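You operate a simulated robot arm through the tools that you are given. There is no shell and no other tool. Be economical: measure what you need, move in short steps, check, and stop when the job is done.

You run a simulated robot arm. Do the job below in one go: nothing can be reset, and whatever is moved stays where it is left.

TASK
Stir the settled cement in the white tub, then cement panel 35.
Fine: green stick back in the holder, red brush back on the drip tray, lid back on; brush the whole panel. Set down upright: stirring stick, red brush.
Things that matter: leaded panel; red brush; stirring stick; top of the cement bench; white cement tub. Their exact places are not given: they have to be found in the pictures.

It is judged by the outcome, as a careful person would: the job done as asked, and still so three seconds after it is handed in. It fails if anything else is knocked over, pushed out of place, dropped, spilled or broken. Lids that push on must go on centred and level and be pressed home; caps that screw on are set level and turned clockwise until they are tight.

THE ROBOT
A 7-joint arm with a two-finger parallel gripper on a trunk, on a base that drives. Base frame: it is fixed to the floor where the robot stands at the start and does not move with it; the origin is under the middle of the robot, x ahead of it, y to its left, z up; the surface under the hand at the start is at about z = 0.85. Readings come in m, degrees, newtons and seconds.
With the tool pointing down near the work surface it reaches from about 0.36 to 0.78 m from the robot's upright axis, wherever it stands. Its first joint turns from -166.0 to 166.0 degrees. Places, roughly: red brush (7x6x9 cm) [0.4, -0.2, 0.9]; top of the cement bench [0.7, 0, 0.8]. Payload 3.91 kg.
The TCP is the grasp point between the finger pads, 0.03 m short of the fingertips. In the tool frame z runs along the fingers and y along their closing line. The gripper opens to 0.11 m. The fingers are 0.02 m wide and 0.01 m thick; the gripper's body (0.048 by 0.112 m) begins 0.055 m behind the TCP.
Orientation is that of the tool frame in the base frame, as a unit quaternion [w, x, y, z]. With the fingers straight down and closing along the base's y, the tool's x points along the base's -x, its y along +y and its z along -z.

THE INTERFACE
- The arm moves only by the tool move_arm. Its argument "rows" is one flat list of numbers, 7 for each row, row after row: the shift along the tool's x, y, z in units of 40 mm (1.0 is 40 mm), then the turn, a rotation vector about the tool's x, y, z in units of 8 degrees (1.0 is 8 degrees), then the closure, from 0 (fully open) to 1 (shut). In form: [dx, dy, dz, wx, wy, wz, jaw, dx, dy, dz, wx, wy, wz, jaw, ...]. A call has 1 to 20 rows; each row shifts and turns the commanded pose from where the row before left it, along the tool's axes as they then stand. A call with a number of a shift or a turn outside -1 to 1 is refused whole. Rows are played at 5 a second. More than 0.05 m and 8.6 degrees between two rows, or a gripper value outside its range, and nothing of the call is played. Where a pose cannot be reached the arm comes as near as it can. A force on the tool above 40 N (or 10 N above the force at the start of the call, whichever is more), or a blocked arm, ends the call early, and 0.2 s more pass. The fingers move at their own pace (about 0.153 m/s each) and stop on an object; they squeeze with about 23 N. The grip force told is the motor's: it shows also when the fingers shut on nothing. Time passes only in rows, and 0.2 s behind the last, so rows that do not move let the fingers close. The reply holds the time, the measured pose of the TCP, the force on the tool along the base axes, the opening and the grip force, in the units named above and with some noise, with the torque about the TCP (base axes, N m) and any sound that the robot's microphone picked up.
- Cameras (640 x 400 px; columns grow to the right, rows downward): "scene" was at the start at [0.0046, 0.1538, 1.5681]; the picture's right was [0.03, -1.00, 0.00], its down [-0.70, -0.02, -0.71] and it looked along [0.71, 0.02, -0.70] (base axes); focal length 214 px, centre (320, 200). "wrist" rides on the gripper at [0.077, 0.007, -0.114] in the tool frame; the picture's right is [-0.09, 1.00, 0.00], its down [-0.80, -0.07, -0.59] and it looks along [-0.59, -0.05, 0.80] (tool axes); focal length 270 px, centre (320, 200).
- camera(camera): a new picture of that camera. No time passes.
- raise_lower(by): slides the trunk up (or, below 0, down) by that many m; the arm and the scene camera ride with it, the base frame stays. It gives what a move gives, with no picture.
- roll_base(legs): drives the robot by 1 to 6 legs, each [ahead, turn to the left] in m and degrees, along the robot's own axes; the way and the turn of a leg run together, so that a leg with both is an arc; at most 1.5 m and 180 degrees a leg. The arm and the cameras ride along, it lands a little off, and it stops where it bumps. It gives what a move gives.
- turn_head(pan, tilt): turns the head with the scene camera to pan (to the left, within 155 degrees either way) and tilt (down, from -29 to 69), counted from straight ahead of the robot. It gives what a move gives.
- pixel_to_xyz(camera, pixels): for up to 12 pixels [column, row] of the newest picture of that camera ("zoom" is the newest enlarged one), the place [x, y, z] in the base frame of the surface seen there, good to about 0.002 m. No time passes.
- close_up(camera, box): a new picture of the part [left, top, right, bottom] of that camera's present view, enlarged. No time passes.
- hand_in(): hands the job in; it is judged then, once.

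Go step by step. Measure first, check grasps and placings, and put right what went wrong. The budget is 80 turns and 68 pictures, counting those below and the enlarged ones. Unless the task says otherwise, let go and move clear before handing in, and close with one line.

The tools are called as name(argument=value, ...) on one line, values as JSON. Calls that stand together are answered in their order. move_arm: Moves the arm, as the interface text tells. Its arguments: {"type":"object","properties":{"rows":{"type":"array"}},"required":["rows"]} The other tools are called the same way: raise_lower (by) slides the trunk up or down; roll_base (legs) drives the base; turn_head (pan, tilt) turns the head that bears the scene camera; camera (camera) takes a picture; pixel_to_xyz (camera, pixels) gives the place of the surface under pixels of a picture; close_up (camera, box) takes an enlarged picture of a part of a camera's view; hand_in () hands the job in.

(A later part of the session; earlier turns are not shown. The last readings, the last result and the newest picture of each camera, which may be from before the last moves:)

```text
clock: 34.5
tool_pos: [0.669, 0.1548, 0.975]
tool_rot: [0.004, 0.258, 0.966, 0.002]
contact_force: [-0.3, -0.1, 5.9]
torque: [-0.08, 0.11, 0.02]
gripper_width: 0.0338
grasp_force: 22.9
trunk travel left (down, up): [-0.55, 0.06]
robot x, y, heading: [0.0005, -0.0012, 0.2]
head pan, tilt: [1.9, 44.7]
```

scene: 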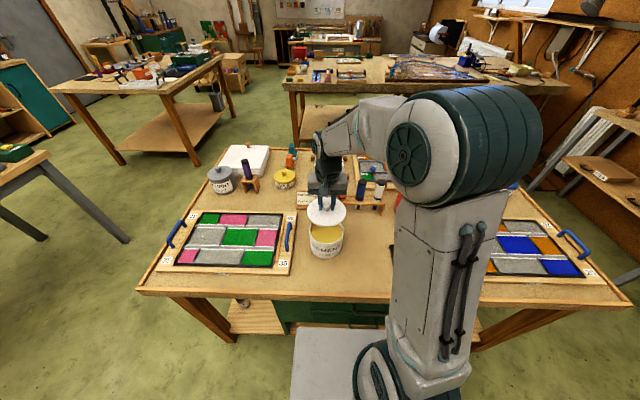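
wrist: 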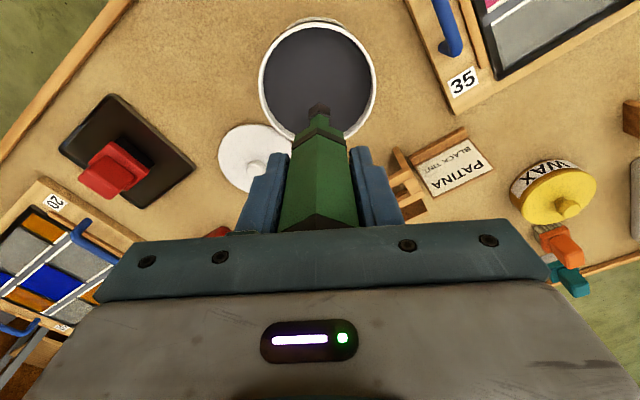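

Seated (5.9 N). Releasing and rising.

move_arm(rows=[0, 0, 0, 0, 0, 0, 0.5, 0, 0, 0, 0, 0, 0, 0.45, 0, 0, -0.4, 0, 0, 0, 0.45, 0, 0, -0.8, 0, 0, 0, 0.45, 0, 0, -0.9, 0, 0, 0, 0.45, 0, 0, -0.9, 0, 0, 0, 0.45, 0, 0, -0.9, 0, 0, 0, 0.45, 0, 0, 0, 0, 0, 0, 0.45])

camera(camera="wrist")

close_up(camera="scene", box=[290, 150, 450, 270])

```text
clock: 36.4
tool_pos: [0.6654, 0.1552, 1.1286]
tool_rot: [0.004, 0.258, 0.966, 0.001]
contact_force: [-0.6, -0.6, -0.5]
torque: [0.02, 0.02, 0.01]
gripper_width: 0.0607
grasp_force: 0.0
trunk travel left (down, up): [-0.55, 0.06]
robot x, y, heading: [-0.002, -0.0008, 0.2]
head pan, tilt: [1.9, 44.7]
```

```text
34 pictures are left
```

wrist: 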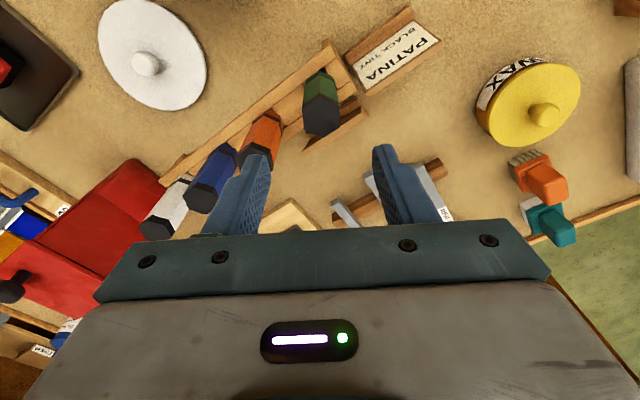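

```text
3.33 times, centred on (370, 210) of scene
```

zoom: 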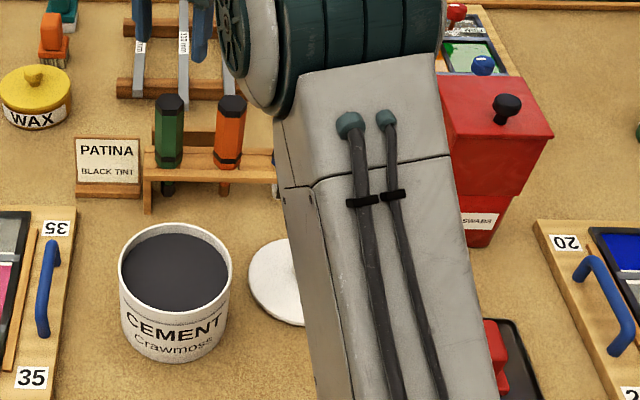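

Green stick stands upright in its slot. Now turn the tool back and travel above the red brush at about (0.40,-0.163).

move_arm(rows=[0, 0, 0, 0, 0, -0.9375, 0.45, 0, 0, 0, 0, 0, -0.9375, 0.45, 0, 0, 0, 0, 0, -0.9375, 0.45, 0, 0, 0, 0, 0, -0.9375, 0.45, 0.735, -0.884, 0, 0, 0, 0, 0.2, 0.735, -0.884, 0, 0, 0, 0, 0.2, 0.735, -0.884, 0, 0, 0, 0, 0.2, 0.735, -0.884, 0, 0, 0, 0, 0.2, 0.735, -0.884, 0, 0, 0, 0, 0.2, 0.735, -0.884, 0, 0, 0, 0, 0.2, 0.735, -0.884, 0, 0, 0, 0, 0.2, 0.735, -0.884, 0, 0, 0, 0, 0.2, 0.735, -0.884, 0, 0, 0, 0, 0.2, 0, 0, 0.5, 0, 0, 0, 0.2, 0, 0, 0, 0, 0, 0, 0.2])

close_up(camera="wrist", box=[180, 20, 460, 220])

```text
clock: 39.5
tool_pos: [0.4029, -0.166, 1.1076]
tool_rot: [0.005, -0.001, 1.0, 0.001]
contact_force: [-0.4, -0.7, -0.1]
torque: [0.01, 0.01, -0.02]
gripper_width: 0.088
grasp_force: 0.0
trunk travel left (down, up): [-0.55, 0.06]
robot x, y, heading: [-0.0002, -0.0008, -0.0]
head pan, tilt: [1.9, 44.7]
```

```text
2.00 times, centred on (320, 120) of wrist
```

zoom: 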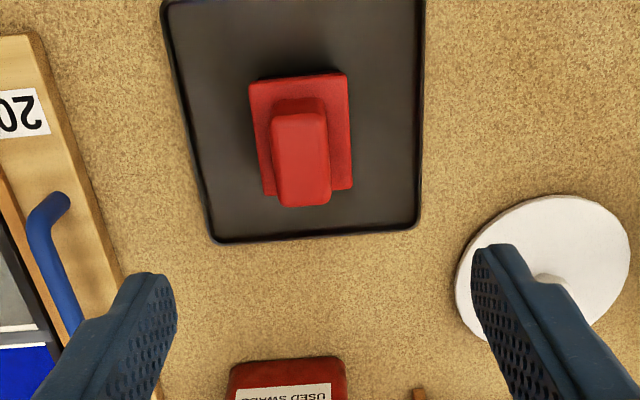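

The brush handle is at (302,155) of the zoom, its sides nearly facing ±y. Measuring handle, base and tray.

pixel_to_xyz(camera="zoom", pixels=[[302, 160], [275, 118], [325, 115], [280, 200], [328, 200], [252, 88], [345, 78], [267, 190], [350, 185], [300, 90], [215, 235], [415, 222]])

pixel_to_xyz(camera="zoom", pixels=[[220, 120], [390, 120], [172, 10], [262, 150], [340, 150], [302, 105]])

```text
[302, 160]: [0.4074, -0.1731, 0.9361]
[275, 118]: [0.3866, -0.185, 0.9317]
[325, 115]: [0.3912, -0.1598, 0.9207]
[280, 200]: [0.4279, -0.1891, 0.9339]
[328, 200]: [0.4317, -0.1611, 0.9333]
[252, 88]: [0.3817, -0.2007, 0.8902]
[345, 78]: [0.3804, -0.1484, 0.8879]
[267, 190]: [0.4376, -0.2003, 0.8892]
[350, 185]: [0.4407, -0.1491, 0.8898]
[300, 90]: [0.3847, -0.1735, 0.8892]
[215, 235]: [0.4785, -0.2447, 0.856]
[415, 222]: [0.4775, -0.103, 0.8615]
```

```text
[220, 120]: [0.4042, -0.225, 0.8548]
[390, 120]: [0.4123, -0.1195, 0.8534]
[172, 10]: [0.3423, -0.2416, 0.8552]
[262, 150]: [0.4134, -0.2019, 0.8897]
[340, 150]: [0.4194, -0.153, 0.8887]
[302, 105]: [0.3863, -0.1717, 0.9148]
```

Brush base centre (0.411,-0.1745), base top 0.889, handle y −0.189..−0.160 up to 0.936; tray at 0.8535. Descend to TCP z 0.925 and grip the handle.

move_arm(rows=[-0.18, -0.21, 0, 0, 0.07, 0, 0.2, 0, 0, 1, 0, 0, 0, 0.2, 0, 0, 1, 0, 0, 0, 0.2, 0, 0, 1, 0, 0, 0, 0.2, 0, 0, 0.9, 0, 0, 0, 0.2, 0, 0, 0.4, 0, 0, 0, 0.2, 0, 0, 0.24, 0, 0, 0, 0.2, 0, 0, 0, 0, 0, 0, 1, 0, 0, 0, 0, 0, 0, 1, 0, 0, 0, 0, 0, 0, 1])

```text
clock: 41.8
tool_pos: [0.4086, -0.1716, 0.9263]
tool_rot: [0.001, 0.001, 1.0, 0.002]
contact_force: [0.0, -0.1, 1.5]
torque: [-0.11, -0.11, 0.03]
gripper_width: 0.0296
grasp_force: 23.6
trunk travel left (down, up): [-0.55, 0.06]
robot x, y, heading: [-0.0011, 0.0008, 0.0]
head pan, tilt: [1.9, 44.7]
```

Handle gripped (opening 0.030). Lift to z≈1.07 and look at the bristles.

move_arm(rows=[0, 0, -0.3, 0, 0, 0, 1, 0, 0, -0.7, 0, 0, 0, 1, 0, 0, -0.9, 0, 0, 0, 1, 0, 0, -0.9, 0, 0, 0, 1, 0, 0, -0.8, 0, 0, 0, 1, -0.2, 0.98, 0, 0, 0, 0, 1, -0.2, 0.98, 0, 0, 0, 0, 1, -0.2, 0.98, 0, 0, 0, 0, 1, -0.2, 0.98, 0, 0, 0, 0, 1, -0.2, 0.98, 0, 0, 0, 0, 1, -0.2, 0.98, 0, 0, 0, 0, 1, -0.2, 0.98, 0, 0, 0, 0, 1, -0.2, 0.98, 0, 0, 0, 0, 1, 0, 0, 0, 0, 0, 0, 1])

close_up(camera="scene", box=[260, 150, 400, 270])

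```text
clock: 44.8
tool_pos: [0.4723, 0.1408, 1.0683]
tool_rot: [-0.002, 0.0, 1.0, 0.001]
contact_force: [0.2, 0.3, -1.6]
torque: [0.0, 0.0, 0.04]
gripper_width: 0.0296
grasp_force: 23.1
trunk travel left (down, up): [-0.55, 0.06]
robot x, y, heading: [-0.0, -0.0011, 0.2]
head pan, tilt: [1.9, 44.7]
```

```text
3.33 times, centred on (330, 210) of scene
```

zoom: 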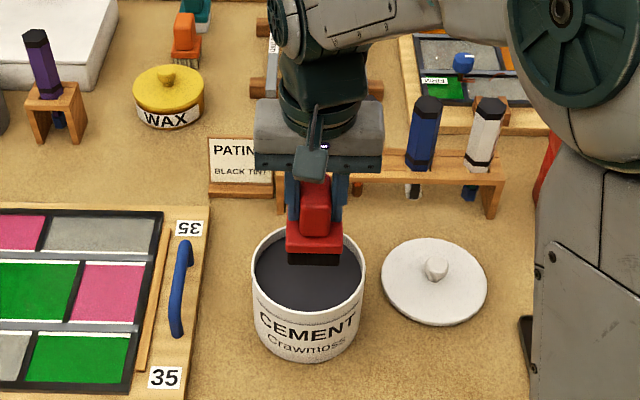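

Brush hangs level over the tub; black bristles below the red base. Measure bristle bottom and base edges.

pixel_to_xyz(camera="zoom", pixels=[[314, 263], [314, 256], [314, 248], [314, 230], [290, 256], [338, 258], [288, 230], [341, 232], [314, 290], [302, 345]])

```text
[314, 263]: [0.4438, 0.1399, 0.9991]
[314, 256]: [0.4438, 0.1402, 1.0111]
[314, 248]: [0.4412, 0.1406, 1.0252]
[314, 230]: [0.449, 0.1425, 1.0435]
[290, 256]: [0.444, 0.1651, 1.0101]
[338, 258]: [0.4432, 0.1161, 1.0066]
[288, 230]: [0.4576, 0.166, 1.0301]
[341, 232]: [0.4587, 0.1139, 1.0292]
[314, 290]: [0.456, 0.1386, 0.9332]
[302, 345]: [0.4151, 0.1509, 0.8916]
```

Bristles are 20 mm long, bottom 0.0715 below TCP, about 57×49 mm. Centre over the tub and dip ~12 mm (TCP z≈0.9935), then lift and pause.

move_arm(rows=[-0.14, 0.15, 0, 0, 0, 0, 1, 0, 0, 0, 0, 0, 0, 1, 0, 0, 0.5, 0, 0, 0, 1, 0, 0, 0.5, 0, 0, 0, 1, 0, 0, 0.45, 0, 0, 0, 1, 0, 0, 0.42, 0, 0, 0, 1, 0, 0, 0, 0, 0, 0, 1, 0, 0, 0, 0, 0, 0, 1, 0, 0, 0, 0, 0, 0, 1, 0, 0, -0.4, 0, 0, 0, 1, 0, 0, -0.4, 0, 0, 0, 1, 0, 0, -0.4, 0, 0, 0, 1, 0, 0, -0.5, 0, 0, 0, 1, 0, 0, 0, 0, 0, 0, 1, 0, 0, 0, 0, 0, 0, 1, 0, 0, 0, 0, 0, 0, 1])

close_up(camera="scene", box=[260, 150, 400, 270])

```text
clock: 48.1
tool_pos: [0.4794, 0.1487, 1.0639]
tool_rot: [-0.001, 0.0, 1.0, 0.001]
contact_force: [-0.2, -0.8, -2.9]
torque: [-0.01, 0.0, 0.0]
gripper_width: 0.0296
grasp_force: 22.9
trunk travel left (down, up): [-0.55, 0.06]
robot x, y, heading: [-0.0017, -0.0005, 0.2]
head pan, tilt: [1.9, 44.7]
```

```text
3.33 times, centred on (330, 210) of scene
```

zoom: 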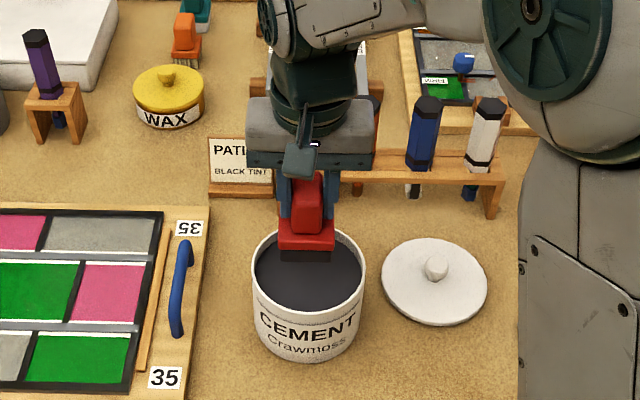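

The brush carries cement. The far side of panel 35 is beyond reach from here, so I'll brush the reachable part first; going to the near-right corner (0.391,0.357) and lowering to touch.

move_arm(rows=[0.368, 0.868, 0, 0, 0, 0, 1, 0.368, 0.868, 0, 0, 0, 0, 1, 0.368, 0.868, 0, 0, 0, 0, 1, 0.368, 0.868, 0, 0, 0, 0, 1, 0.368, 0.868, 0, 0, 0, 0, 1, 0.368, 0.868, 0, 0, 0, 0, 1, 0, 0, 0, 0, 0, 0, 1, 0, 0, 0.9, 0, 0, 0, 1, 0, 0, 0.9, 0, 0, 0, 1, 0, 0, 0.8, 0, 0, 0, 1, 0, 0, 0.2, 0, 0, 0, 1, 0, 0, 0.2, 0, 0, 0, 1, 0, 0, 0, 0, 0, 0, 1])

close_up(camera="scene", box=[140, 170, 320, 290])

```text
clock: 51.0
tool_pos: [0.392, 0.3556, 0.9443]
tool_rot: [0.001, 0.0, 1.0, 0.003]
contact_force: [2.9, 0.8, 22.8]
torque: [-0.37, -0.07, 0.02]
gripper_width: 0.0297
grasp_force: 23.2
trunk travel left (down, up): [-0.55, 0.06]
robot x, y, heading: [-0.0018, 0.0001, -0.0]
head pan, tilt: [1.9, 44.7]
```

```text
3.33 times, centred on (230, 230) of scene
```

zoom: 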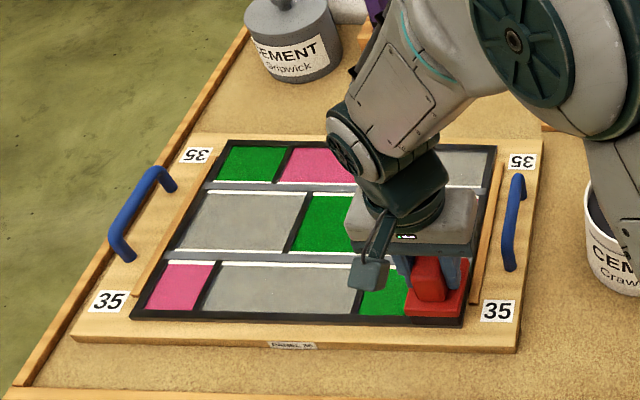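

Bristles touch with ~23 N; I ease up 1.2 mm and stroke slowly along +y to y≈0.667.

move_arm(rows=[0, 0, -0.03, 0, 0, 0, 1, 0, 0.6, 0, 0, 0, 0, 1, 0, 0.6, 0, 0, 0, 0, 1, 0, 0.6, 0, 0, 0, 0, 1, 0, 0.6, 0, 0, 0, 0, 1, 0, 0.6, 0, 0, 0, 0, 1, 0, 0.6, 0, 0, 0, 0, 1, 0, 0.6, 0, 0, 0, 0, 1, 0, 0.6, 0, 0, 0, 0, 1, 0, 0.6, 0, 0, 0, 0, 1, 0, 0.6, 0, 0, 0, 0, 1, 0, 0.6, 0, 0, 0, 0, 1, 0, 0.6, 0, 0, 0, 0, 1, 0, 0.6, 0, 0, 0, 0, 1])

close_up(camera="scene", box=[140, 170, 320, 290])

```text
clock: 54.0
tool_pos: [0.3846, 0.6563, 0.9454]
tool_rot: [-0.001, -0.001, 1.0, 0.001]
contact_force: [-0.2, 0.6, -1.3]
torque: [-0.03, 0.03, 0.01]
gripper_width: 0.0297
grasp_force: 22.8
out of reach, approached as far as the arm can: row 14
trunk travel left (down, up): [-0.55, 0.06]
robot x, y, heading: [0.0026, 0.0012, 0.3]
head pan, tilt: [1.9, 44.7]
```

```text
3.33 times, centred on (230, 230) of scene
```

zoom: 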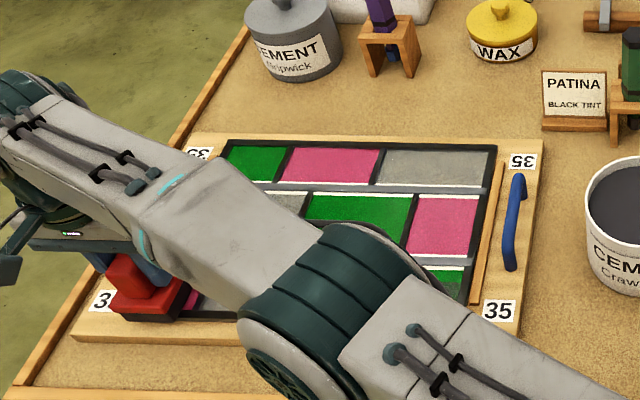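

The stroke reached y≈0.656; force is near zero so it rode light. Shift to the next line (x≈0.438), lower ~1.5 mm and stroke back toward −y.

move_arm(rows=[-0.65, -0.2, 0, 0, 0, 0, 1, -0.65, -0.2, 0.03, 0, 0, 0, 1, 0, -0.55, 0.01, 0, 0, 0, 1, 0, -0.55, 0, 0, 0, 0, 1, 0, -0.55, 0, 0, 0, 0, 1, 0, -0.55, 0, 0, 0, 0, 1, 0, -0.55, 0, 0, 0, 0, 1, 0, -0.55, 0, 0, 0, 0, 1, 0, -0.55, 0, 0, 0, 0, 1, 0, -0.55, 0, 0, 0, 0, 1, 0, -0.55, 0, 0, 0, 0, 1, 0, -0.55, 0, 0, 0, 0, 1, 0, -0.55, 0, 0, 0, 0, 1, 0, -0.55, 0, 0, 0, 0, 1, 0, -0.5, 0, 0, 0, 0, 1])

close_up(camera="scene", box=[140, 170, 320, 290])

```text
clock: 57.1
tool_pos: [0.4303, 0.344, 0.9434]
tool_rot: [0.0, 0.0, 1.0, 0.001]
contact_force: [-0.9, 4.2, 19.9]
torque: [0.1, -0.23, 0.04]
gripper_width: 0.0299
grasp_force: 23.4
out of reach, approached as far as the arm can: row 1, 2
trunk travel left (down, up): [-0.55, 0.06]
robot x, y, heading: [-0.0029, 0.001, 0.0]
head pan, tilt: [1.9, 44.7]
```

```text
3.33 times, centred on (230, 230) of scene
```

zoom: 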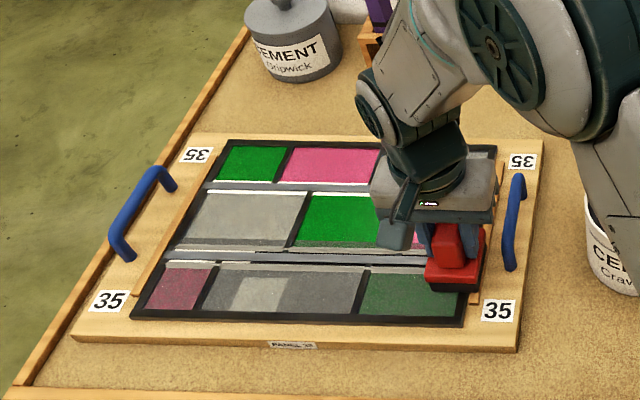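

Cement is going on: the brushed band has darkened, except a light patch near (265,293). Continue at x≈0.482 with +y stroke to ~0.58, same pressure.

move_arm(rows=[-0.6, 0.15, 0, 0, 0, 0, 1, -0.65, 0.15, 0, 0, 0, 0, 1, 0, 0.56, 0, 0, 0, 0, 1, 0, 0.56, 0, 0, 0, 0, 1, 0, 0.56, 0, 0, 0, 0, 1, 0, 0.56, 0, 0, 0, 0, 1, 0, 0.56, 0, 0, 0, 0, 1, 0, 0.56, 0, 0, 0, 0, 1, 0, 0.56, 0, 0, 0, 0, 1, 0, 0.56, 0, 0, 0, 0, 1, 0, 0.56, 0, 0, 0, 0, 1, 0, 0.56, 0, 0, 0, 0, 1])

move_arm(rows=[-0.6, -0.25, 0, 0, 0, 0, 1, -0.6, -0.25, 0, 0, 0, 0, 1, 0, -0.5, 0, 0, 0, 0, 1, 0, -0.5, 0, 0, 0, 0, 1, 0, -0.5, 0, 0, 0, 0, 1, 0, -0.5, 0, 0, 0, 0, 1, 0, -0.5, 0, 0, 0, 0, 1, 0, -0.5, 0, 0, 0, 0, 1, 0, -0.5, 0, 0, 0, 0, 1, 0, -0.5, 0, 0, 0, 0, 1, 0, -0.5, 0, 0, 0, 0, 1, 0, -0.5, 0, 0, 0, 0, 1])

close_up(camera="scene", box=[140, 170, 320, 290])

```text
clock: 59.8
tool_pos: [0.4798, 0.5811, 0.9427]
tool_rot: [0.0, -0.001, 1.0, 0.002]
contact_force: [1.3, -2.8, 11.8]
torque: [-0.34, -0.24, -0.03]
gripper_width: 0.0298
grasp_force: 22.9
trunk travel left (down, up): [-0.55, 0.06]
robot x, y, heading: [0.003, -0.0014, -0.2]
head pan, tilt: [1.9, 44.7]
```

```text
clock: 62.4
tool_pos: [0.5286, 0.3609, 0.9425]
tool_rot: [0.0, 0.0, 1.0, 0.002]
contact_force: [-0.3, 2.3, 12.2]
torque: [-0.23, -0.16, 0.0]
gripper_width: 0.0296
grasp_force: 22.8
trunk travel left (down, up): [-0.55, 0.06]
robot x, y, heading: [-0.0008, 0.0015, -0.0]
head pan, tilt: [1.9, 44.7]
```

```text
3.33 times, centred on (230, 230) of scene
```

zoom: 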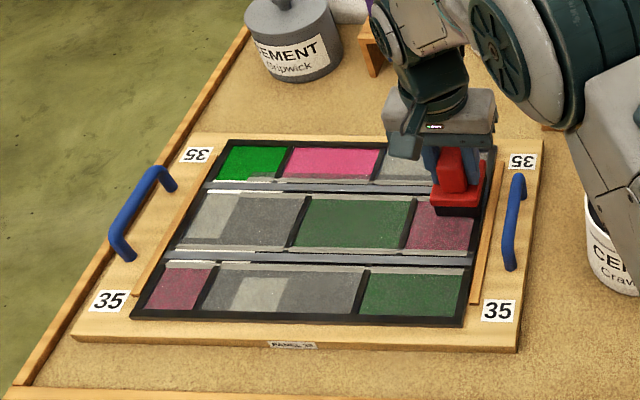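

Works well with 12 N. Now the top line at x≈0.577 as far as y≈0.515, then lift.

move_arm(rows=[-0.6, 0, 0, 0, 0, 0, 1, -0.6, 0, 0, 0, 0, 0, 1, 0, 0.5, 0, 0, 0, 0, 1, 0, 0.5, 0, 0, 0, 0, 1, 0, 0.5, 0, 0, 0, 0, 1, 0, 0.5, 0, 0, 0, 0, 1, 0, 0.5, 0, 0, 0, 0, 1, 0, 0.5, 0, 0, 0, 0, 1, 0, 0.5, 0, 0, 0, 0, 1, 0, 0.4, 0, 0, 0, 0, 1, 0, 0, -0.5, 0, 0, 0, 1, 0, 0, -1, 0, 0, 0, 1, 0, 0, -1, 0, 0, 0, 1, 0.3, -0.6, -0.5, 0, 0, 0, 1, 0.3, -0.9, 0, 0, 0, 0, 1, 0.3, -0.9, 0, 0, 0, 0, 1, 0.3, -0.9, 0, 0, 0, 0, 1])

close_up(camera="scene", box=[140, 170, 320, 290])

```text
clock: 66.0
tool_pos: [0.521, 0.3738, 1.0587]
tool_rot: [0.001, 0.0, 1.0, 0.001]
contact_force: [0.3, -0.2, -1.5]
torque: [0.01, 0.0, -0.05]
gripper_width: 0.0297
grasp_force: 22.4
out of reach, approached as far as the arm can: row 12, 13
trunk travel left (down, up): [-0.55, 0.06]
robot x, y, heading: [-0.0011, 0.0009, -0.1]
head pan, tilt: [1.9, 44.7]
```

```text
3.33 times, centred on (230, 230) of scene
```

zoom: 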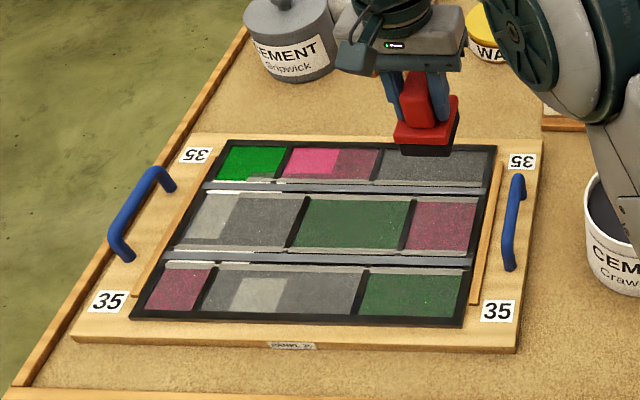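

Most of the panel is covered; the brush weight is back to its dry value, so it's nearly empty. The rest needs the base moved left, so I'll raise/retract the arm and look behind the robot before backing off.

move_arm(rows=[0.6, -0.9, -0.3, 0, 0, 0, 1, 0.6, -0.9, -0.3, 0, 0, 0, 1, 0.6, -0.9, -0.3, 0, 0, 0, 1, 0.6, -0.9, -0.3, 0, 0, 0, 1, 0.6, -0.9, -0.3, 0, 0, 0, 1, 0, 0, 0, 0, 0, 0, 1])

turn_head(pan=150, tilt=40)

camera(camera="scene")

turn_head(pan=10, tilt=69)

camera(camera="scene")

```text
clock: 67.3
tool_pos: [0.3998, 0.1957, 1.1183]
tool_rot: [-0.001, -0.001, 1.0, 0.001]
contact_force: [0.0, -1.0, -2.1]
torque: [0.02, 0.01, 0.0]
gripper_width: 0.0295
grasp_force: 22.7
trunk travel left (down, up): [-0.55, 0.06]
robot x, y, heading: [-0.0008, 0.0022, 0.1]
head pan, tilt: [1.9, 44.7]
```

```text
clock: 69.7
tool_pos: [0.3991, 0.1953, 1.1191]
tool_rot: [0.0, 0.0, 1.0, 0.001]
contact_force: [0.8, 0.7, -1.3]
torque: [0.03, 0.0, -0.01]
gripper_width: 0.0296
grasp_force: 23.3
trunk travel left (down, up): [-0.55, 0.06]
robot x, y, heading: [-0.0012, -0.001, -0.2]
head pan, tilt: [150.0, 40.0]
```

```text
24 pictures are left
```

scene: 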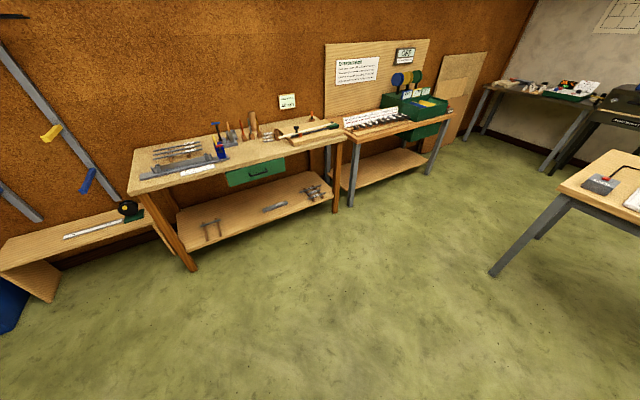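

```text
clock: 71.9
tool_pos: [0.3999, 0.1959, 1.1186]
tool_rot: [-0.001, -0.001, 1.0, 0.001]
contact_force: [-0.3, -0.4, -1.9]
torque: [-0.01, 0.04, -0.02]
gripper_width: 0.0297
grasp_force: 22.9
trunk travel left (down, up): [-0.55, 0.06]
robot x, y, heading: [0.0017, 0.0007, 0.3]
head pan, tilt: [10.0, 68.8]
```

```text
23 pictures are left
```

scene: 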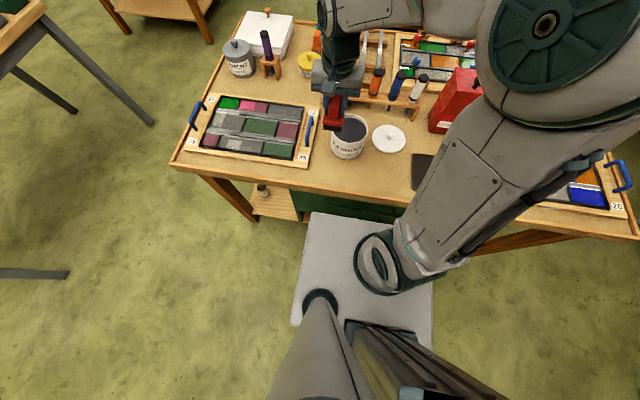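

There is clear floor behind. I'll reverse in an S-curve and come forward again to stand about 0.23 m further left, keeping heading.

roll_base(legs=[[-0.35, -40], [-0.35, 40], [0.62, 0]])

turn_head(pan=0, tilt=50)

camera(camera="scene")

```text
clock: 79.2
tool_pos: [0.3577, 0.4489, 1.1187]
tool_rot: [0.0, -0.01, 1.0, 0.001]
contact_force: [0.1, 0.1, -1.5]
torque: [-0.03, 0.01, -0.02]
gripper_width: 0.0297
grasp_force: 22.8
trunk travel left (down, up): [-0.55, 0.06]
robot x, y, heading: [-0.0353, 0.2438, 1.0]
head pan, tilt: [10.0, 68.8]
```

```text
clock: 80.0
tool_pos: [0.3574, 0.4487, 1.1183]
tool_rot: [-0.001, -0.009, 1.0, 0.001]
contact_force: [0.0, -0.4, -1.6]
torque: [-0.01, 0.02, 0.01]
gripper_width: 0.0296
grasp_force: 23.0
trunk travel left (down, up): [-0.55, 0.06]
robot x, y, heading: [-0.0377, 0.2475, 1.1]
head pan, tilt: [0.0, 50.0]
```

```text
22 pictures are left
```

scene: 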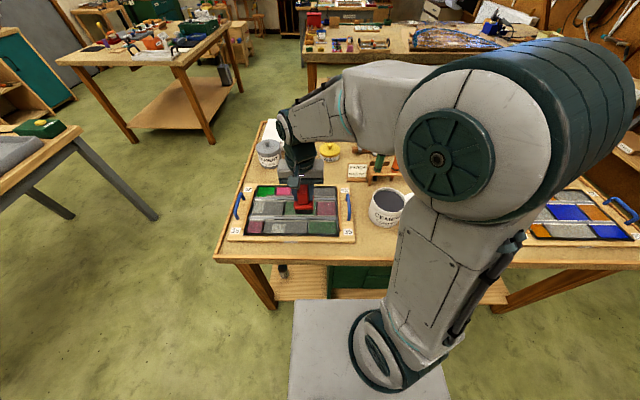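

The robot now stands at y≈0.245 with the bench untouched. Square up the 1° yaw, return over the tub and dip again.

move_arm(rows=[0, 0, 0, 0, 0, 0.14, 1, -0.376, -0.943, 0, 0, 0, 0, 1, -0.376, -0.943, 0, 0, 0, 0, 1, -0.376, -0.943, 0, 0, 0, 0, 1, -0.376, -0.943, 0, 0, 0, 0, 1, -0.376, -0.943, 0, 0, 0, 0, 1, -0.376, -0.943, 0, 0, 0, 0, 1, -0.376, -0.943, 0, 0, 0, 0, 1, -0.376, -0.943, 0, 0, 0, 0, 1, 0, 0, 0.7, 0, 0, 0, 1, 0, 0, 0.5, 0, 0, 0, 1, 0, 0, 0, 0, 0, 0, 1])

close_up(camera="scene", box=[320, 130, 480, 250])

```text
clock: 82.6
tool_pos: [0.479, 0.1419, 1.0688]
tool_rot: [-0.001, 0.0, 1.0, 0.001]
contact_force: [0.4, -0.2, -2.0]
torque: [-0.02, 0.03, -0.03]
gripper_width: 0.0299
grasp_force: 22.6
trunk travel left (down, up): [-0.55, 0.06]
robot x, y, heading: [-0.0417, 0.2438, 1.1]
head pan, tilt: [0.0, 50.0]
```

```text
3.33 times, centred on (400, 190) of scene
```

zoom: 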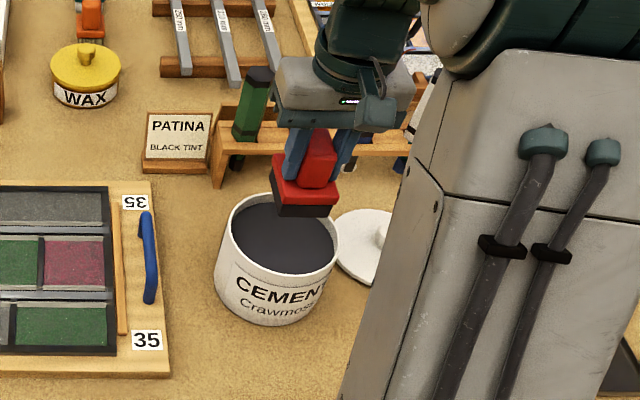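

Brush hangs level over the tub. Centre y by +5 mm, dip to TCP z≈0.993, lift and drip.

move_arm(rows=[0, 0.13, 0, 0, 0, 0, 1, 0, 0, 0.5, 0, 0, 0, 1, 0, 0, 0.5, 0, 0, 0, 1, 0, 0, 0.5, 0, 0, 0, 1, 0, 0, 0.4, 0, 0, 0, 1, 0, 0, 0, 0, 0, 0, 1, 0, 0, 0, 0, 0, 0, 1, 0, 0, 0, 0, 0, 0, 1, 0, 0, -0.4, 0, 0, 0, 1, 0, 0, -0.4, 0, 0, 0, 1, 0, 0, -0.4, 0, 0, 0, 1, 0, 0, -0.5, 0, 0, 0, 1, 0, 0, 0, 0, 0, 0, 1, 0, 0, 0, 0, 0, 0, 1, 0, 0, 0, 0, 0, 0, 1, 0, 0, 0, 0, 0, 0, 1])

```text
clock: 86.0
tool_pos: [0.4786, 0.1527, 1.0628]
tool_rot: [-0.001, 0.0, 1.0, 0.001]
contact_force: [0.9, -0.5, -1.5]
torque: [0.0, 0.0, -0.02]
gripper_width: 0.0299
grasp_force: 23.5
trunk travel left (down, up): [-0.55, 0.06]
robot x, y, heading: [-0.0354, 0.2432, 1.0]
head pan, tilt: [0.0, 50.0]
```

Loaded again. Travel to (0.577,0.47) above the panel's unbrushed part and lower to contact.

move_arm(rows=[-0.273, 0.881, 0, 0, 0, 0, 1, -0.273, 0.881, 0, 0, 0, 0, 1, -0.273, 0.881, 0, 0, 0, 0, 1, -0.273, 0.881, 0, 0, 0, 0, 1, -0.273, 0.881, 0, 0, 0, 0, 1, -0.273, 0.881, 0, 0, 0, 0, 1, -0.273, 0.881, 0, 0, 0, 0, 1, -0.273, 0.881, 0, 0, 0, 0, 1, -0.273, 0.881, 0, 0, 0, 0, 1, 0, 0, 0, 0, 0, 0, 1, 0, 0, 0.9, 0, 0, 0, 1, 0, 0, 0.9, 0, 0, 0, 1, 0, 0, 0.8, 0, 0, 0, 1, 0, 0, 0.2, 0, 0, 0, 1, 0, 0, 0.1, 0, 0, 0, 1, 0, 0, 0.05, 0, 0, 0, 1, 0, 0, 0, 0, 0, 0, 1])

```text
clock: 89.6
tool_pos: [0.5751, 0.4691, 0.9448]
tool_rot: [-0.001, 0.0, 1.0, 0.0]
contact_force: [0.1, 0.1, -1.7]
torque: [-0.02, 0.01, 0.01]
gripper_width: 0.0295
grasp_force: 23.1
trunk travel left (down, up): [-0.55, 0.06]
robot x, y, heading: [-0.0367, 0.2452, 1.0]
head pan, tilt: [0.0, 50.0]
```

Just short of contact; lower 2.5 mm and stroke +y to 0.66, step to x≈0.528 and stroke back to 0.50.

move_arm(rows=[0, 0, 0.065, 0, 0, 0, 1, 0, 0.53, 0, 0, 0, 0, 1, 0, 0.53, 0, 0, 0, 0, 1, 0, 0.53, 0, 0, 0, 0, 1, 0, 0.53, 0, 0, 0, 0, 1, 0, 0.53, 0, 0, 0, 0, 1, 0, 0.53, 0, 0, 0, 0, 1, 0, 0.53, 0, 0, 0, 0, 1, 0, 0.53, 0, 0, 0, 0, 1, 0, 0.5, 0, 0, 0, 0, 1, 0.6, 0, 0, 0, 0, 0, 1, 0.6, 0, 0, 0, 0, 0, 1, 0, -0.5, 0, 0, 0, 0, 1, 0, -0.5, 0, 0, 0, 0, 1, 0, -0.5, 0, 0, 0, 0, 1, 0, -0.5, 0, 0, 0, 0, 1, 0, -0.5, 0, 0, 0, 0, 1, 0, -0.5, 0, 0, 0, 0, 1, 0, -0.5, 0, 0, 0, 0, 1, 0, -0.5, 0, 0, 0, 0, 1])

close_up(camera="scene", box=[220, 150, 370, 250])

```text
clock: 93.8
tool_pos: [0.5265, 0.4977, 0.9419]
tool_rot: [0.0, 0.0, 1.0, 0.002]
contact_force: [-0.9, -0.2, 7.3]
torque: [-0.16, -0.16, 0.05]
gripper_width: 0.0297
grasp_force: 23.6
trunk travel left (down, up): [-0.55, 0.06]
robot x, y, heading: [-0.0406, 0.2454, 1.0]
head pan, tilt: [0.0, 50.0]
```

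```text
4.00 times, centred on (295, 200) of scene
```

zoom: 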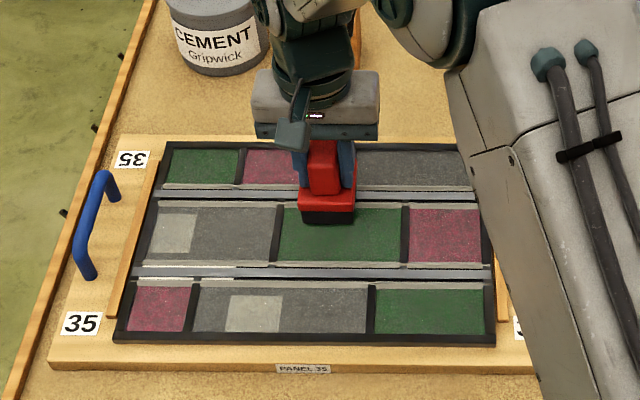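

Remaining light patches: (175,230) and (253,313) of the zoom plus the white came strip near (190,270). Stroke x≈0.481 to y 0.66, then x≈0.437 back.

move_arm(rows=[0.57, 0, 0, 0, 0, 0, 1, 0.57, 0, 0, 0, 0, 0, 1, 0, 0.515, 0, 0, 0, 0, 1, 0, 0.515, 0, 0, 0, 0, 1, 0, 0.515, 0, 0, 0, 0, 1, 0, 0.515, 0, 0, 0, 0, 1, 0, 0.515, 0, 0, 0, 0, 1, 0, 0.515, 0, 0, 0, 0, 1, 0, 0.515, 0, 0, 0, 0, 1, 0, 0.5, 0, 0, 0, 0, 1, 0.55, 0, 0, 0, 0, 0, 1, 0.55, 0, 0, 0, 0, 0, 1, 0, -0.5, 0, 0, 0, 0, 1, 0, -0.5, 0, 0, 0, 0, 1, 0, -0.5, 0, 0, 0, 0, 1, 0, -0.5, 0, 0, 0, 0, 1, 0, -0.5, 0, 0, 0, 0, 1, 0, -0.5, 0, 0, 0, 0, 1, 0, -0.5, 0, 0, 0, 0, 1, 0, -0.5, 0, 0, 0, 0, 1])

move_arm(rows=[0.55, 0, 0, 0, 0, 0, 1, 0.6, 0, 0, 0, 0, 0, 1, 0, 0.5, 0, 0, 0, 0, 1, 0, 0.5, 0, 0, 0, 0, 1, 0, 0.5, 0, 0, 0, 0, 1, 0, 0.5, 0, 0, 0, 0, 1, 0, 0.5, 0, 0, 0, 0, 1, 0, 0.5, 0, 0, 0, 0, 1, 0, 0.5, 0, 0, 0, 0, 1, 0, 0.5, 0, 0, 0, 0, 1])

close_up(camera="scene", box=[220, 150, 370, 250])

```text
clock: 98.0
tool_pos: [0.438, 0.5026, 0.9413]
tool_rot: [0.0, -0.001, 1.0, 0.001]
contact_force: [-0.4, -2.0, 4.5]
torque: [-0.22, -0.11, -0.07]
gripper_width: 0.0297
grasp_force: 22.7
trunk travel left (down, up): [-0.55, 0.06]
robot x, y, heading: [-0.0379, 0.2475, 1.1]
head pan, tilt: [0.0, 50.0]
```

```text
clock: 100.2
tool_pos: [0.3902, 0.6636, 0.9417]
tool_rot: [-0.001, 0.0, 1.0, 0.002]
contact_force: [0.0, 0.5, 3.9]
torque: [-0.15, -0.22, -0.01]
gripper_width: 0.0297
grasp_force: 22.7
trunk travel left (down, up): [-0.55, 0.06]
robot x, y, heading: [-0.038, 0.2456, 0.9]
head pan, tilt: [0.0, 50.0]
```

```text
4.00 times, centred on (295, 200) of scene
```

zoom: 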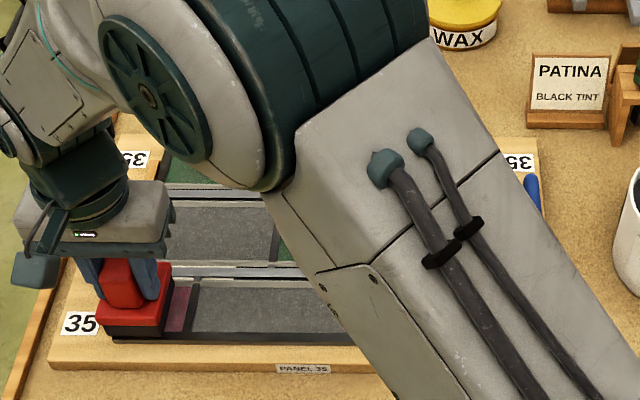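

The light patches are gone. Stroke the front line back to y≈0.356, lift, and inspect the whole panel.

move_arm(rows=[0, -0.59, 0, 0, 0, 0, 1, 0, -0.59, 0, 0, 0, 0, 1, 0, -0.59, 0, 0, 0, 0, 1, 0, -0.59, 0, 0, 0, 0, 1, 0, -0.59, 0, 0, 0, 0, 1, 0, -0.59, 0, 0, 0, 0, 1, 0, -0.59, 0, 0, 0, 0, 1, 0, -0.59, 0, 0, 0, 0, 1, 0, -0.59, 0, 0, 0, 0, 1, 0, -0.59, 0, 0, 0, 0, 1, 0, -0.59, 0, 0, 0, 0, 1, 0, -0.59, 0, 0, 0, 0, 1, 0, -0.59, 0, 0, 0, 0, 1, 0, 0, -0.6, 0, 0, 0, 1, 0, 0, -1, 0, 0, 0, 1, 0, 0, -1, 0, 0, 0, 1, 0, -0.9, -0.3, 0, 0, 0, 1, -0.4, -0.9, 0, 0, 0, 0, 1, -0.4, -0.9, 0, 0, 0, 0, 1, -0.4, -0.9, 0, 0, 0, 0, 1])

close_up(camera="scene", box=[220, 150, 370, 250])

```text
clock: 104.4
tool_pos: [0.44, 0.2101, 1.0574]
tool_rot: [-0.001, 0.0, 1.0, 0.001]
contact_force: [0.8, -0.3, -1.9]
torque: [-0.03, 0.01, -0.02]
gripper_width: 0.0294
grasp_force: 23.3
trunk travel left (down, up): [-0.55, 0.06]
robot x, y, heading: [-0.0369, 0.2426, 1.0]
head pan, tilt: [0.0, 50.0]
```

```text
4.00 times, centred on (295, 200) of scene
```

zoom: 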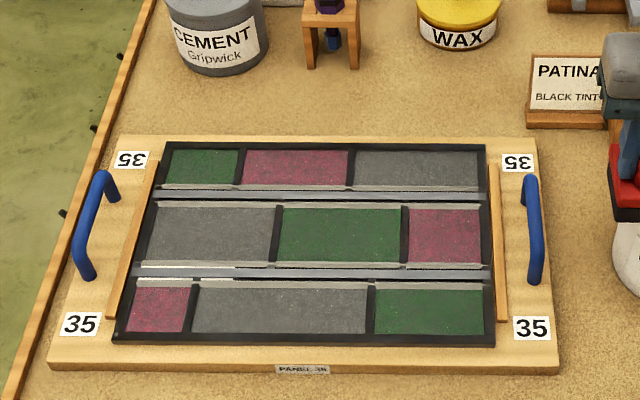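

Everything is darkened except white slivers along the came at about (140–235, 268–280) of the zoom. Enlarge and locate them.

close_up(camera="scene", box=[245, 195, 295, 230])

pixel_to_xyz(camera="zoom", pixels=[[120, 250], [190, 270], [60, 245], [300, 265], [430, 270], [300, 300], [20, 300], [170, 245]])

```text
11.43 times, centred on (270, 212) of scene
```

zoom: 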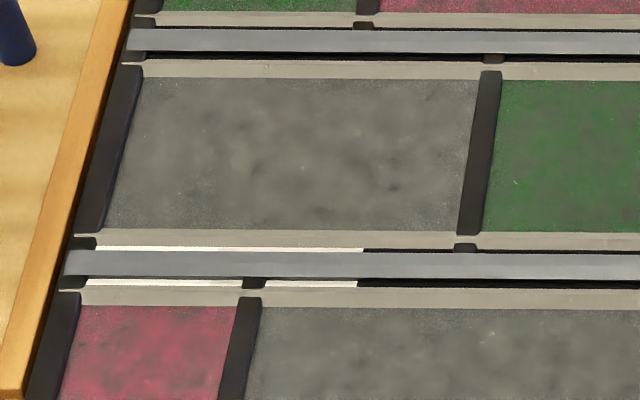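

```text
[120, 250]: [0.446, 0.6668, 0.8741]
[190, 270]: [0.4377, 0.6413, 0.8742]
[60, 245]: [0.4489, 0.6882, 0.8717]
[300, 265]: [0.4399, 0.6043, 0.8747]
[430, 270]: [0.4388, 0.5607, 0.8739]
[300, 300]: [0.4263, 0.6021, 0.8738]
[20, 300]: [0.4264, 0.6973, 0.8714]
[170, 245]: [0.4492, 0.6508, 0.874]
```

Unfilled gaps remain beside the came at x≈0.433 and 0.448, y≈0.58–0.675. Dip once more, then go back there.

move_arm(rows=[-0.475, -0.77, 0, 0, 0, 0, 1, -0.475, -0.77, 0, 0, 0, 0, 1, 0, 0, 0, 0, 0, 0, 1, 0, 0, 0.5, 0, 0, 0, 1, 0, 0, 0.5, 0, 0, 0, 1, 0, 0, 0.4, 0, 0, 0, 1, 0, 0, 0.25, 0, 0, 0, 1, 0, 0, 0, 0, 0, 0, 1, 0, 0, 0, 0, 0, 0, 1, 0, 0, 0, 0, 0, 0, 1, 0, 0, -0.4, 0, 0, 0, 1, 0, 0, -0.4, 0, 0, 0, 1, 0, 0, -0.4, 0, 0, 0, 1, 0, 0, -0.5, 0, 0, 0, 1, 0, 0, 0, 0, 0, 0, 1, 0, 0, 0, 0, 0, 0, 1, 0, 0, 0, 0, 0, 0, 1])

close_up(camera="scene", box=[285, 180, 345, 235])

```text
clock: 108.0
tool_pos: [0.4774, 0.1512, 1.0587]
tool_rot: [-0.001, 0.0, 1.0, 0.001]
contact_force: [-0.6, 0.3, -1.5]
torque: [0.02, 0.03, -0.02]
gripper_width: 0.0298
grasp_force: 23.8
trunk travel left (down, up): [-0.55, 0.06]
robot x, y, heading: [-0.0392, 0.2466, 1.2]
head pan, tilt: [0.0, 50.0]
```

```text
7.27 times, centred on (315, 208) of scene
```

zoom: 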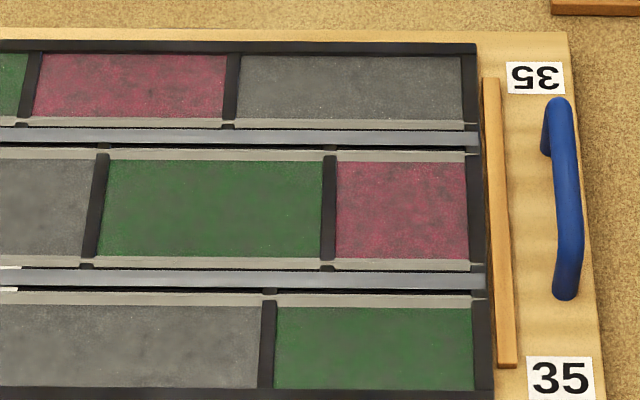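

Right side gaps are all filled. Carry the loaded brush to (0.44,0.57) and lower.

move_arm(rows=[0.085, 0.95, 0, 0, 0, 0, 1, 0.085, 0.95, 0, 0, 0, 0, 1, 0.085, 0.95, 0, 0, 0, 0, 1, 0.085, 0.95, 0, 0, 0, 0, 1, 0.085, 0.95, 0, 0, 0, 0, 1, 0.085, 0.95, 0, 0, 0, 0, 1, 0.085, 0.95, 0, 0, 0, 0, 1, 0.085, 0.95, 0, 0, 0, 0, 1, 0.085, 0.95, 0, 0, 0, 0, 1, 0.085, 0.95, 0, 0, 0, 0, 1, 0.085, 0.95, 0, 0, 0, 0, 1, 0, 0, 0, 0, 0, 0, 1, 0, 0, 0.9, 0, 0, 0, 1, 0, 0, 0.9, 0, 0, 0, 1, 0, 0, 0.8, 0, 0, 0, 1, 0, 0, 0.2, 0, 0, 0, 1, 0, 0, 0.08, 0, 0, 0, 1, 0, 0, 0.03, 0, 0, 0, 1, 0, 0, 0, 0, 0, 0, 1])

```text
clock: 112.0
tool_pos: [0.44, 0.5676, 0.9437]
tool_rot: [-0.001, 0.0, 1.0, 0.001]
contact_force: [0.2, 0.3, -2.4]
torque: [-0.03, 0.03, -0.01]
gripper_width: 0.0296
grasp_force: 22.6
trunk travel left (down, up): [-0.55, 0.06]
robot x, y, heading: [-0.0365, 0.2415, 0.9]
head pan, tilt: [0.0, 50.0]
```

Lower 3 mm to press, stroke to y≈0.663 and back, twice, then lift clear.

move_arm(rows=[0, 0, 0.075, 0, 0, 0, 1, 0, 0.48, 0.01, 0, 0, 0, 1, 0, 0.48, 0, 0, 0, 0, 1, 0, 0.48, 0, 0, 0, 0, 1, 0, 0.48, 0, 0, 0, 0, 1, 0, 0.45, 0, 0, 0, 0, 1, 0.15, -0.48, 0, 0, 0, 0, 1, 0, -0.48, 0, 0, 0, 0, 1, 0, -0.48, 0, 0, 0, 0, 1, 0, -0.48, 0, 0, 0, 0, 1, -0.3, 0.48, 0, 0, 0, 0, 1, 0, 0.48, 0, 0, 0, 0, 1, 0, 0.48, 0, 0, 0, 0, 1, 0, 0.45, 0, 0, 0, 0, 1, 0, -0.5, 0, 0, 0, 0, 1, 0, -0.5, 0, 0, 0, 0, 1, 0, -0.5, 0, 0, 0, 0, 1])

move_arm(rows=[0, 0, -0.7, 0, 0, 0, 1, 0, 0, -1, 0, 0, 0, 1, 0, 0, -1, 0, 0, 0, 1, 0, -0.9, -0.3, 0, 0, 0, 1, -0.06, -0.98, 0, 0, 0, 0, 1, -0.06, -0.98, 0, 0, 0, 0, 1, -0.06, -0.98, 0, 0, 0, 0, 1, -0.06, -0.98, 0, 0, 0, 0, 1, -0.06, -0.98, 0, 0, 0, 0, 1, -0.06, -0.98, 0, 0, 0, 0, 1, -0.06, -0.98, 0, 0, 0, 0, 1, -0.06, -0.98, 0, 0, 0, 0, 1, -0.06, -0.98, 0, 0, 0, 0, 1])

close_up(camera="scene", box=[235, 180, 305, 235])

```text
clock: 115.6
tool_pos: [0.4461, 0.6017, 0.9423]
tool_rot: [0.001, 0.0, 1.0, 0.002]
contact_force: [-0.6, 6.9, 27.2]
torque: [-0.19, 0.26, -0.1]
gripper_width: 0.0297
grasp_force: 23.4
trunk travel left (down, up): [-0.55, 0.06]
robot x, y, heading: [-0.0389, 0.2433, 0.9]
head pan, tilt: [0.0, 50.0]
```

```text
clock: 118.4
tool_pos: [0.4675, 0.2114, 1.0578]
tool_rot: [-0.001, 0.001, 1.0, 0.002]
contact_force: [-0.5, -0.4, -1.5]
torque: [0.0, 0.02, -0.01]
gripper_width: 0.0298
grasp_force: 23.4
trunk travel left (down, up): [-0.55, 0.06]
robot x, y, heading: [-0.0398, 0.2418, 0.9]
head pan, tilt: [0.0, 50.0]
```

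```text
7.27 times, centred on (270, 208) of scene
```

zoom: 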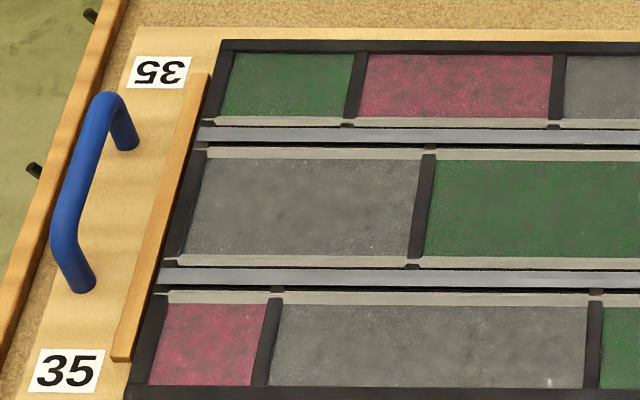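

All gaps are filled now. Carry the brush to the drip tray at (0.409,-0.172), passing beside the lid, and lower close to the tray.

move_arm(rows=[0.37, -0.9, 0, 0, 0, 0, 1, 0.37, -0.9, 0, 0, 0, 0, 1, 0.37, -0.9, 0, 0, 0, 0, 1, 0.37, -0.9, 0, 0, 0, 0, 1, 0, -1, 0, 0, 0, 0, 1, 0, -1, 0, 0, 0, 0, 1, 0, -1, 0, 0, 0, 0, 1, 0, -1, 0, 0, 0, 0, 1, 0, -1, 0, 0, 0, 0, 1, 0, -1, 0, 0, 0, 0, 1, 0, 0, 0, 0, 0, 0, 1, 0, 0, 0.9, 0, 0, 0, 1, 0, 0, 0.9, 0, 0, 0, 1, 0, 0, 0.7, 0, 0, 0, 1, 0, 0, 0, 0, 0, 0, 1])

camera(camera="wrist")

```text
clock: 121.6
tool_pos: [0.4103, -0.1712, 0.9591]
tool_rot: [-0.001, 0.0, 1.0, 0.002]
contact_force: [0.1, 1.1, -2.2]
torque: [-0.01, 0.0, 0.0]
gripper_width: 0.0297
grasp_force: 23.1
trunk travel left (down, up): [-0.55, 0.06]
robot x, y, heading: [-0.037, 0.2452, 1.0]
head pan, tilt: [0.0, 50.0]
```

```text
14 pictures are left
```

wrist: 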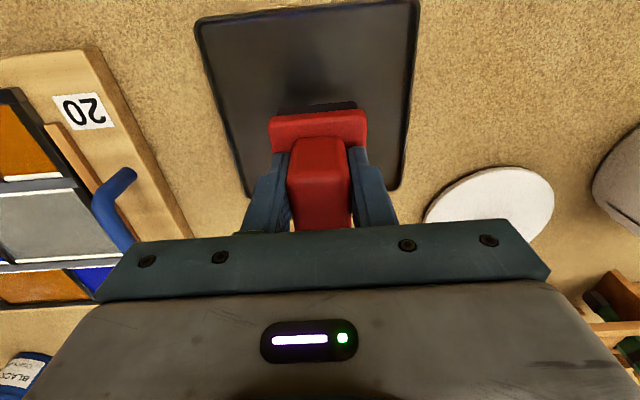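

The brush is centred over the tray. Lower to contact.

move_arm(rows=[0, 0, 0.4, 0, 0, 0, 1, 0, 0, 0.25, 0, 0, 0, 1, 0, 0, 0.1, 0, 0, 0, 1, 0, 0, 0.06, 0, 0, 0, 1, 0, 0, 0.03, 0, 0, 0, 1, 0, 0, 0, 0, 0, 0, 1])

```text
clock: 123.0
tool_pos: [0.4095, -0.1706, 0.9241]
tool_rot: [-0.001, 0.001, 1.0, 0.002]
contact_force: [0.4, -0.7, -2.6]
torque: [0.01, -0.01, 0.02]
gripper_width: 0.0294
grasp_force: 22.9
trunk travel left (down, up): [-0.55, 0.06]
robot x, y, heading: [-0.041, 0.2438, 1.1]
head pan, tilt: [0.0, 50.0]
```

No contact yet (the brush sits ~2 mm higher in the grip). Lower by small steps.

move_arm(rows=[0, 0, 0.03, 0, 0, 0, 1, 0, 0, 0.03, 0, 0, 0, 1, 0, 0, 0, 0, 0, 0, 1])

```text
clock: 123.8
tool_pos: [0.4097, -0.1703, 0.922]
tool_rot: [0.0, 0.0, 1.0, 0.002]
contact_force: [-0.1, -0.5, -1.7]
torque: [-0.03, -0.02, 0.0]
gripper_width: 0.0298
grasp_force: 22.6
trunk travel left (down, up): [-0.55, 0.06]
robot x, y, heading: [-0.038, 0.2467, 0.7]
head pan, tilt: [0.0, 50.0]
```

move_arm(rows=[0, 0, 0.03, 0, 0, 0, 1, 0, 0, 0.03, 0, 0, 0, 1, 0, 0, 0.03, 0, 0, 0, 1, 0, 0, 0, 0, 0, 0, 1])

close_up(camera="wrist", box=[200, 60, 440, 240])

```text
clock: 124.8
tool_pos: [0.4098, -0.1721, 0.9203]
tool_rot: [0.0, 0.0, 1.0, 0.0]
contact_force: [0.3, 1.0, 10.0]
torque: [-0.04, -0.01, 0.06]
gripper_width: 0.0294
grasp_force: 23.3
trunk travel left (down, up): [-0.55, 0.06]
robot x, y, heading: [-0.0358, 0.2459, 1.2]
head pan, tilt: [0.0, 50.0]
```

```text
2.22 times, centred on (320, 150) of wrist
```

zoom: 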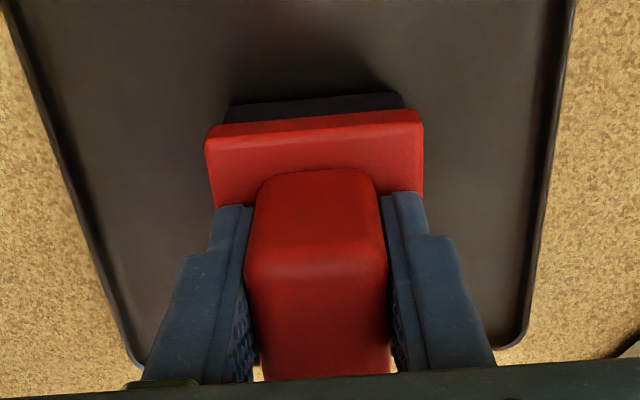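

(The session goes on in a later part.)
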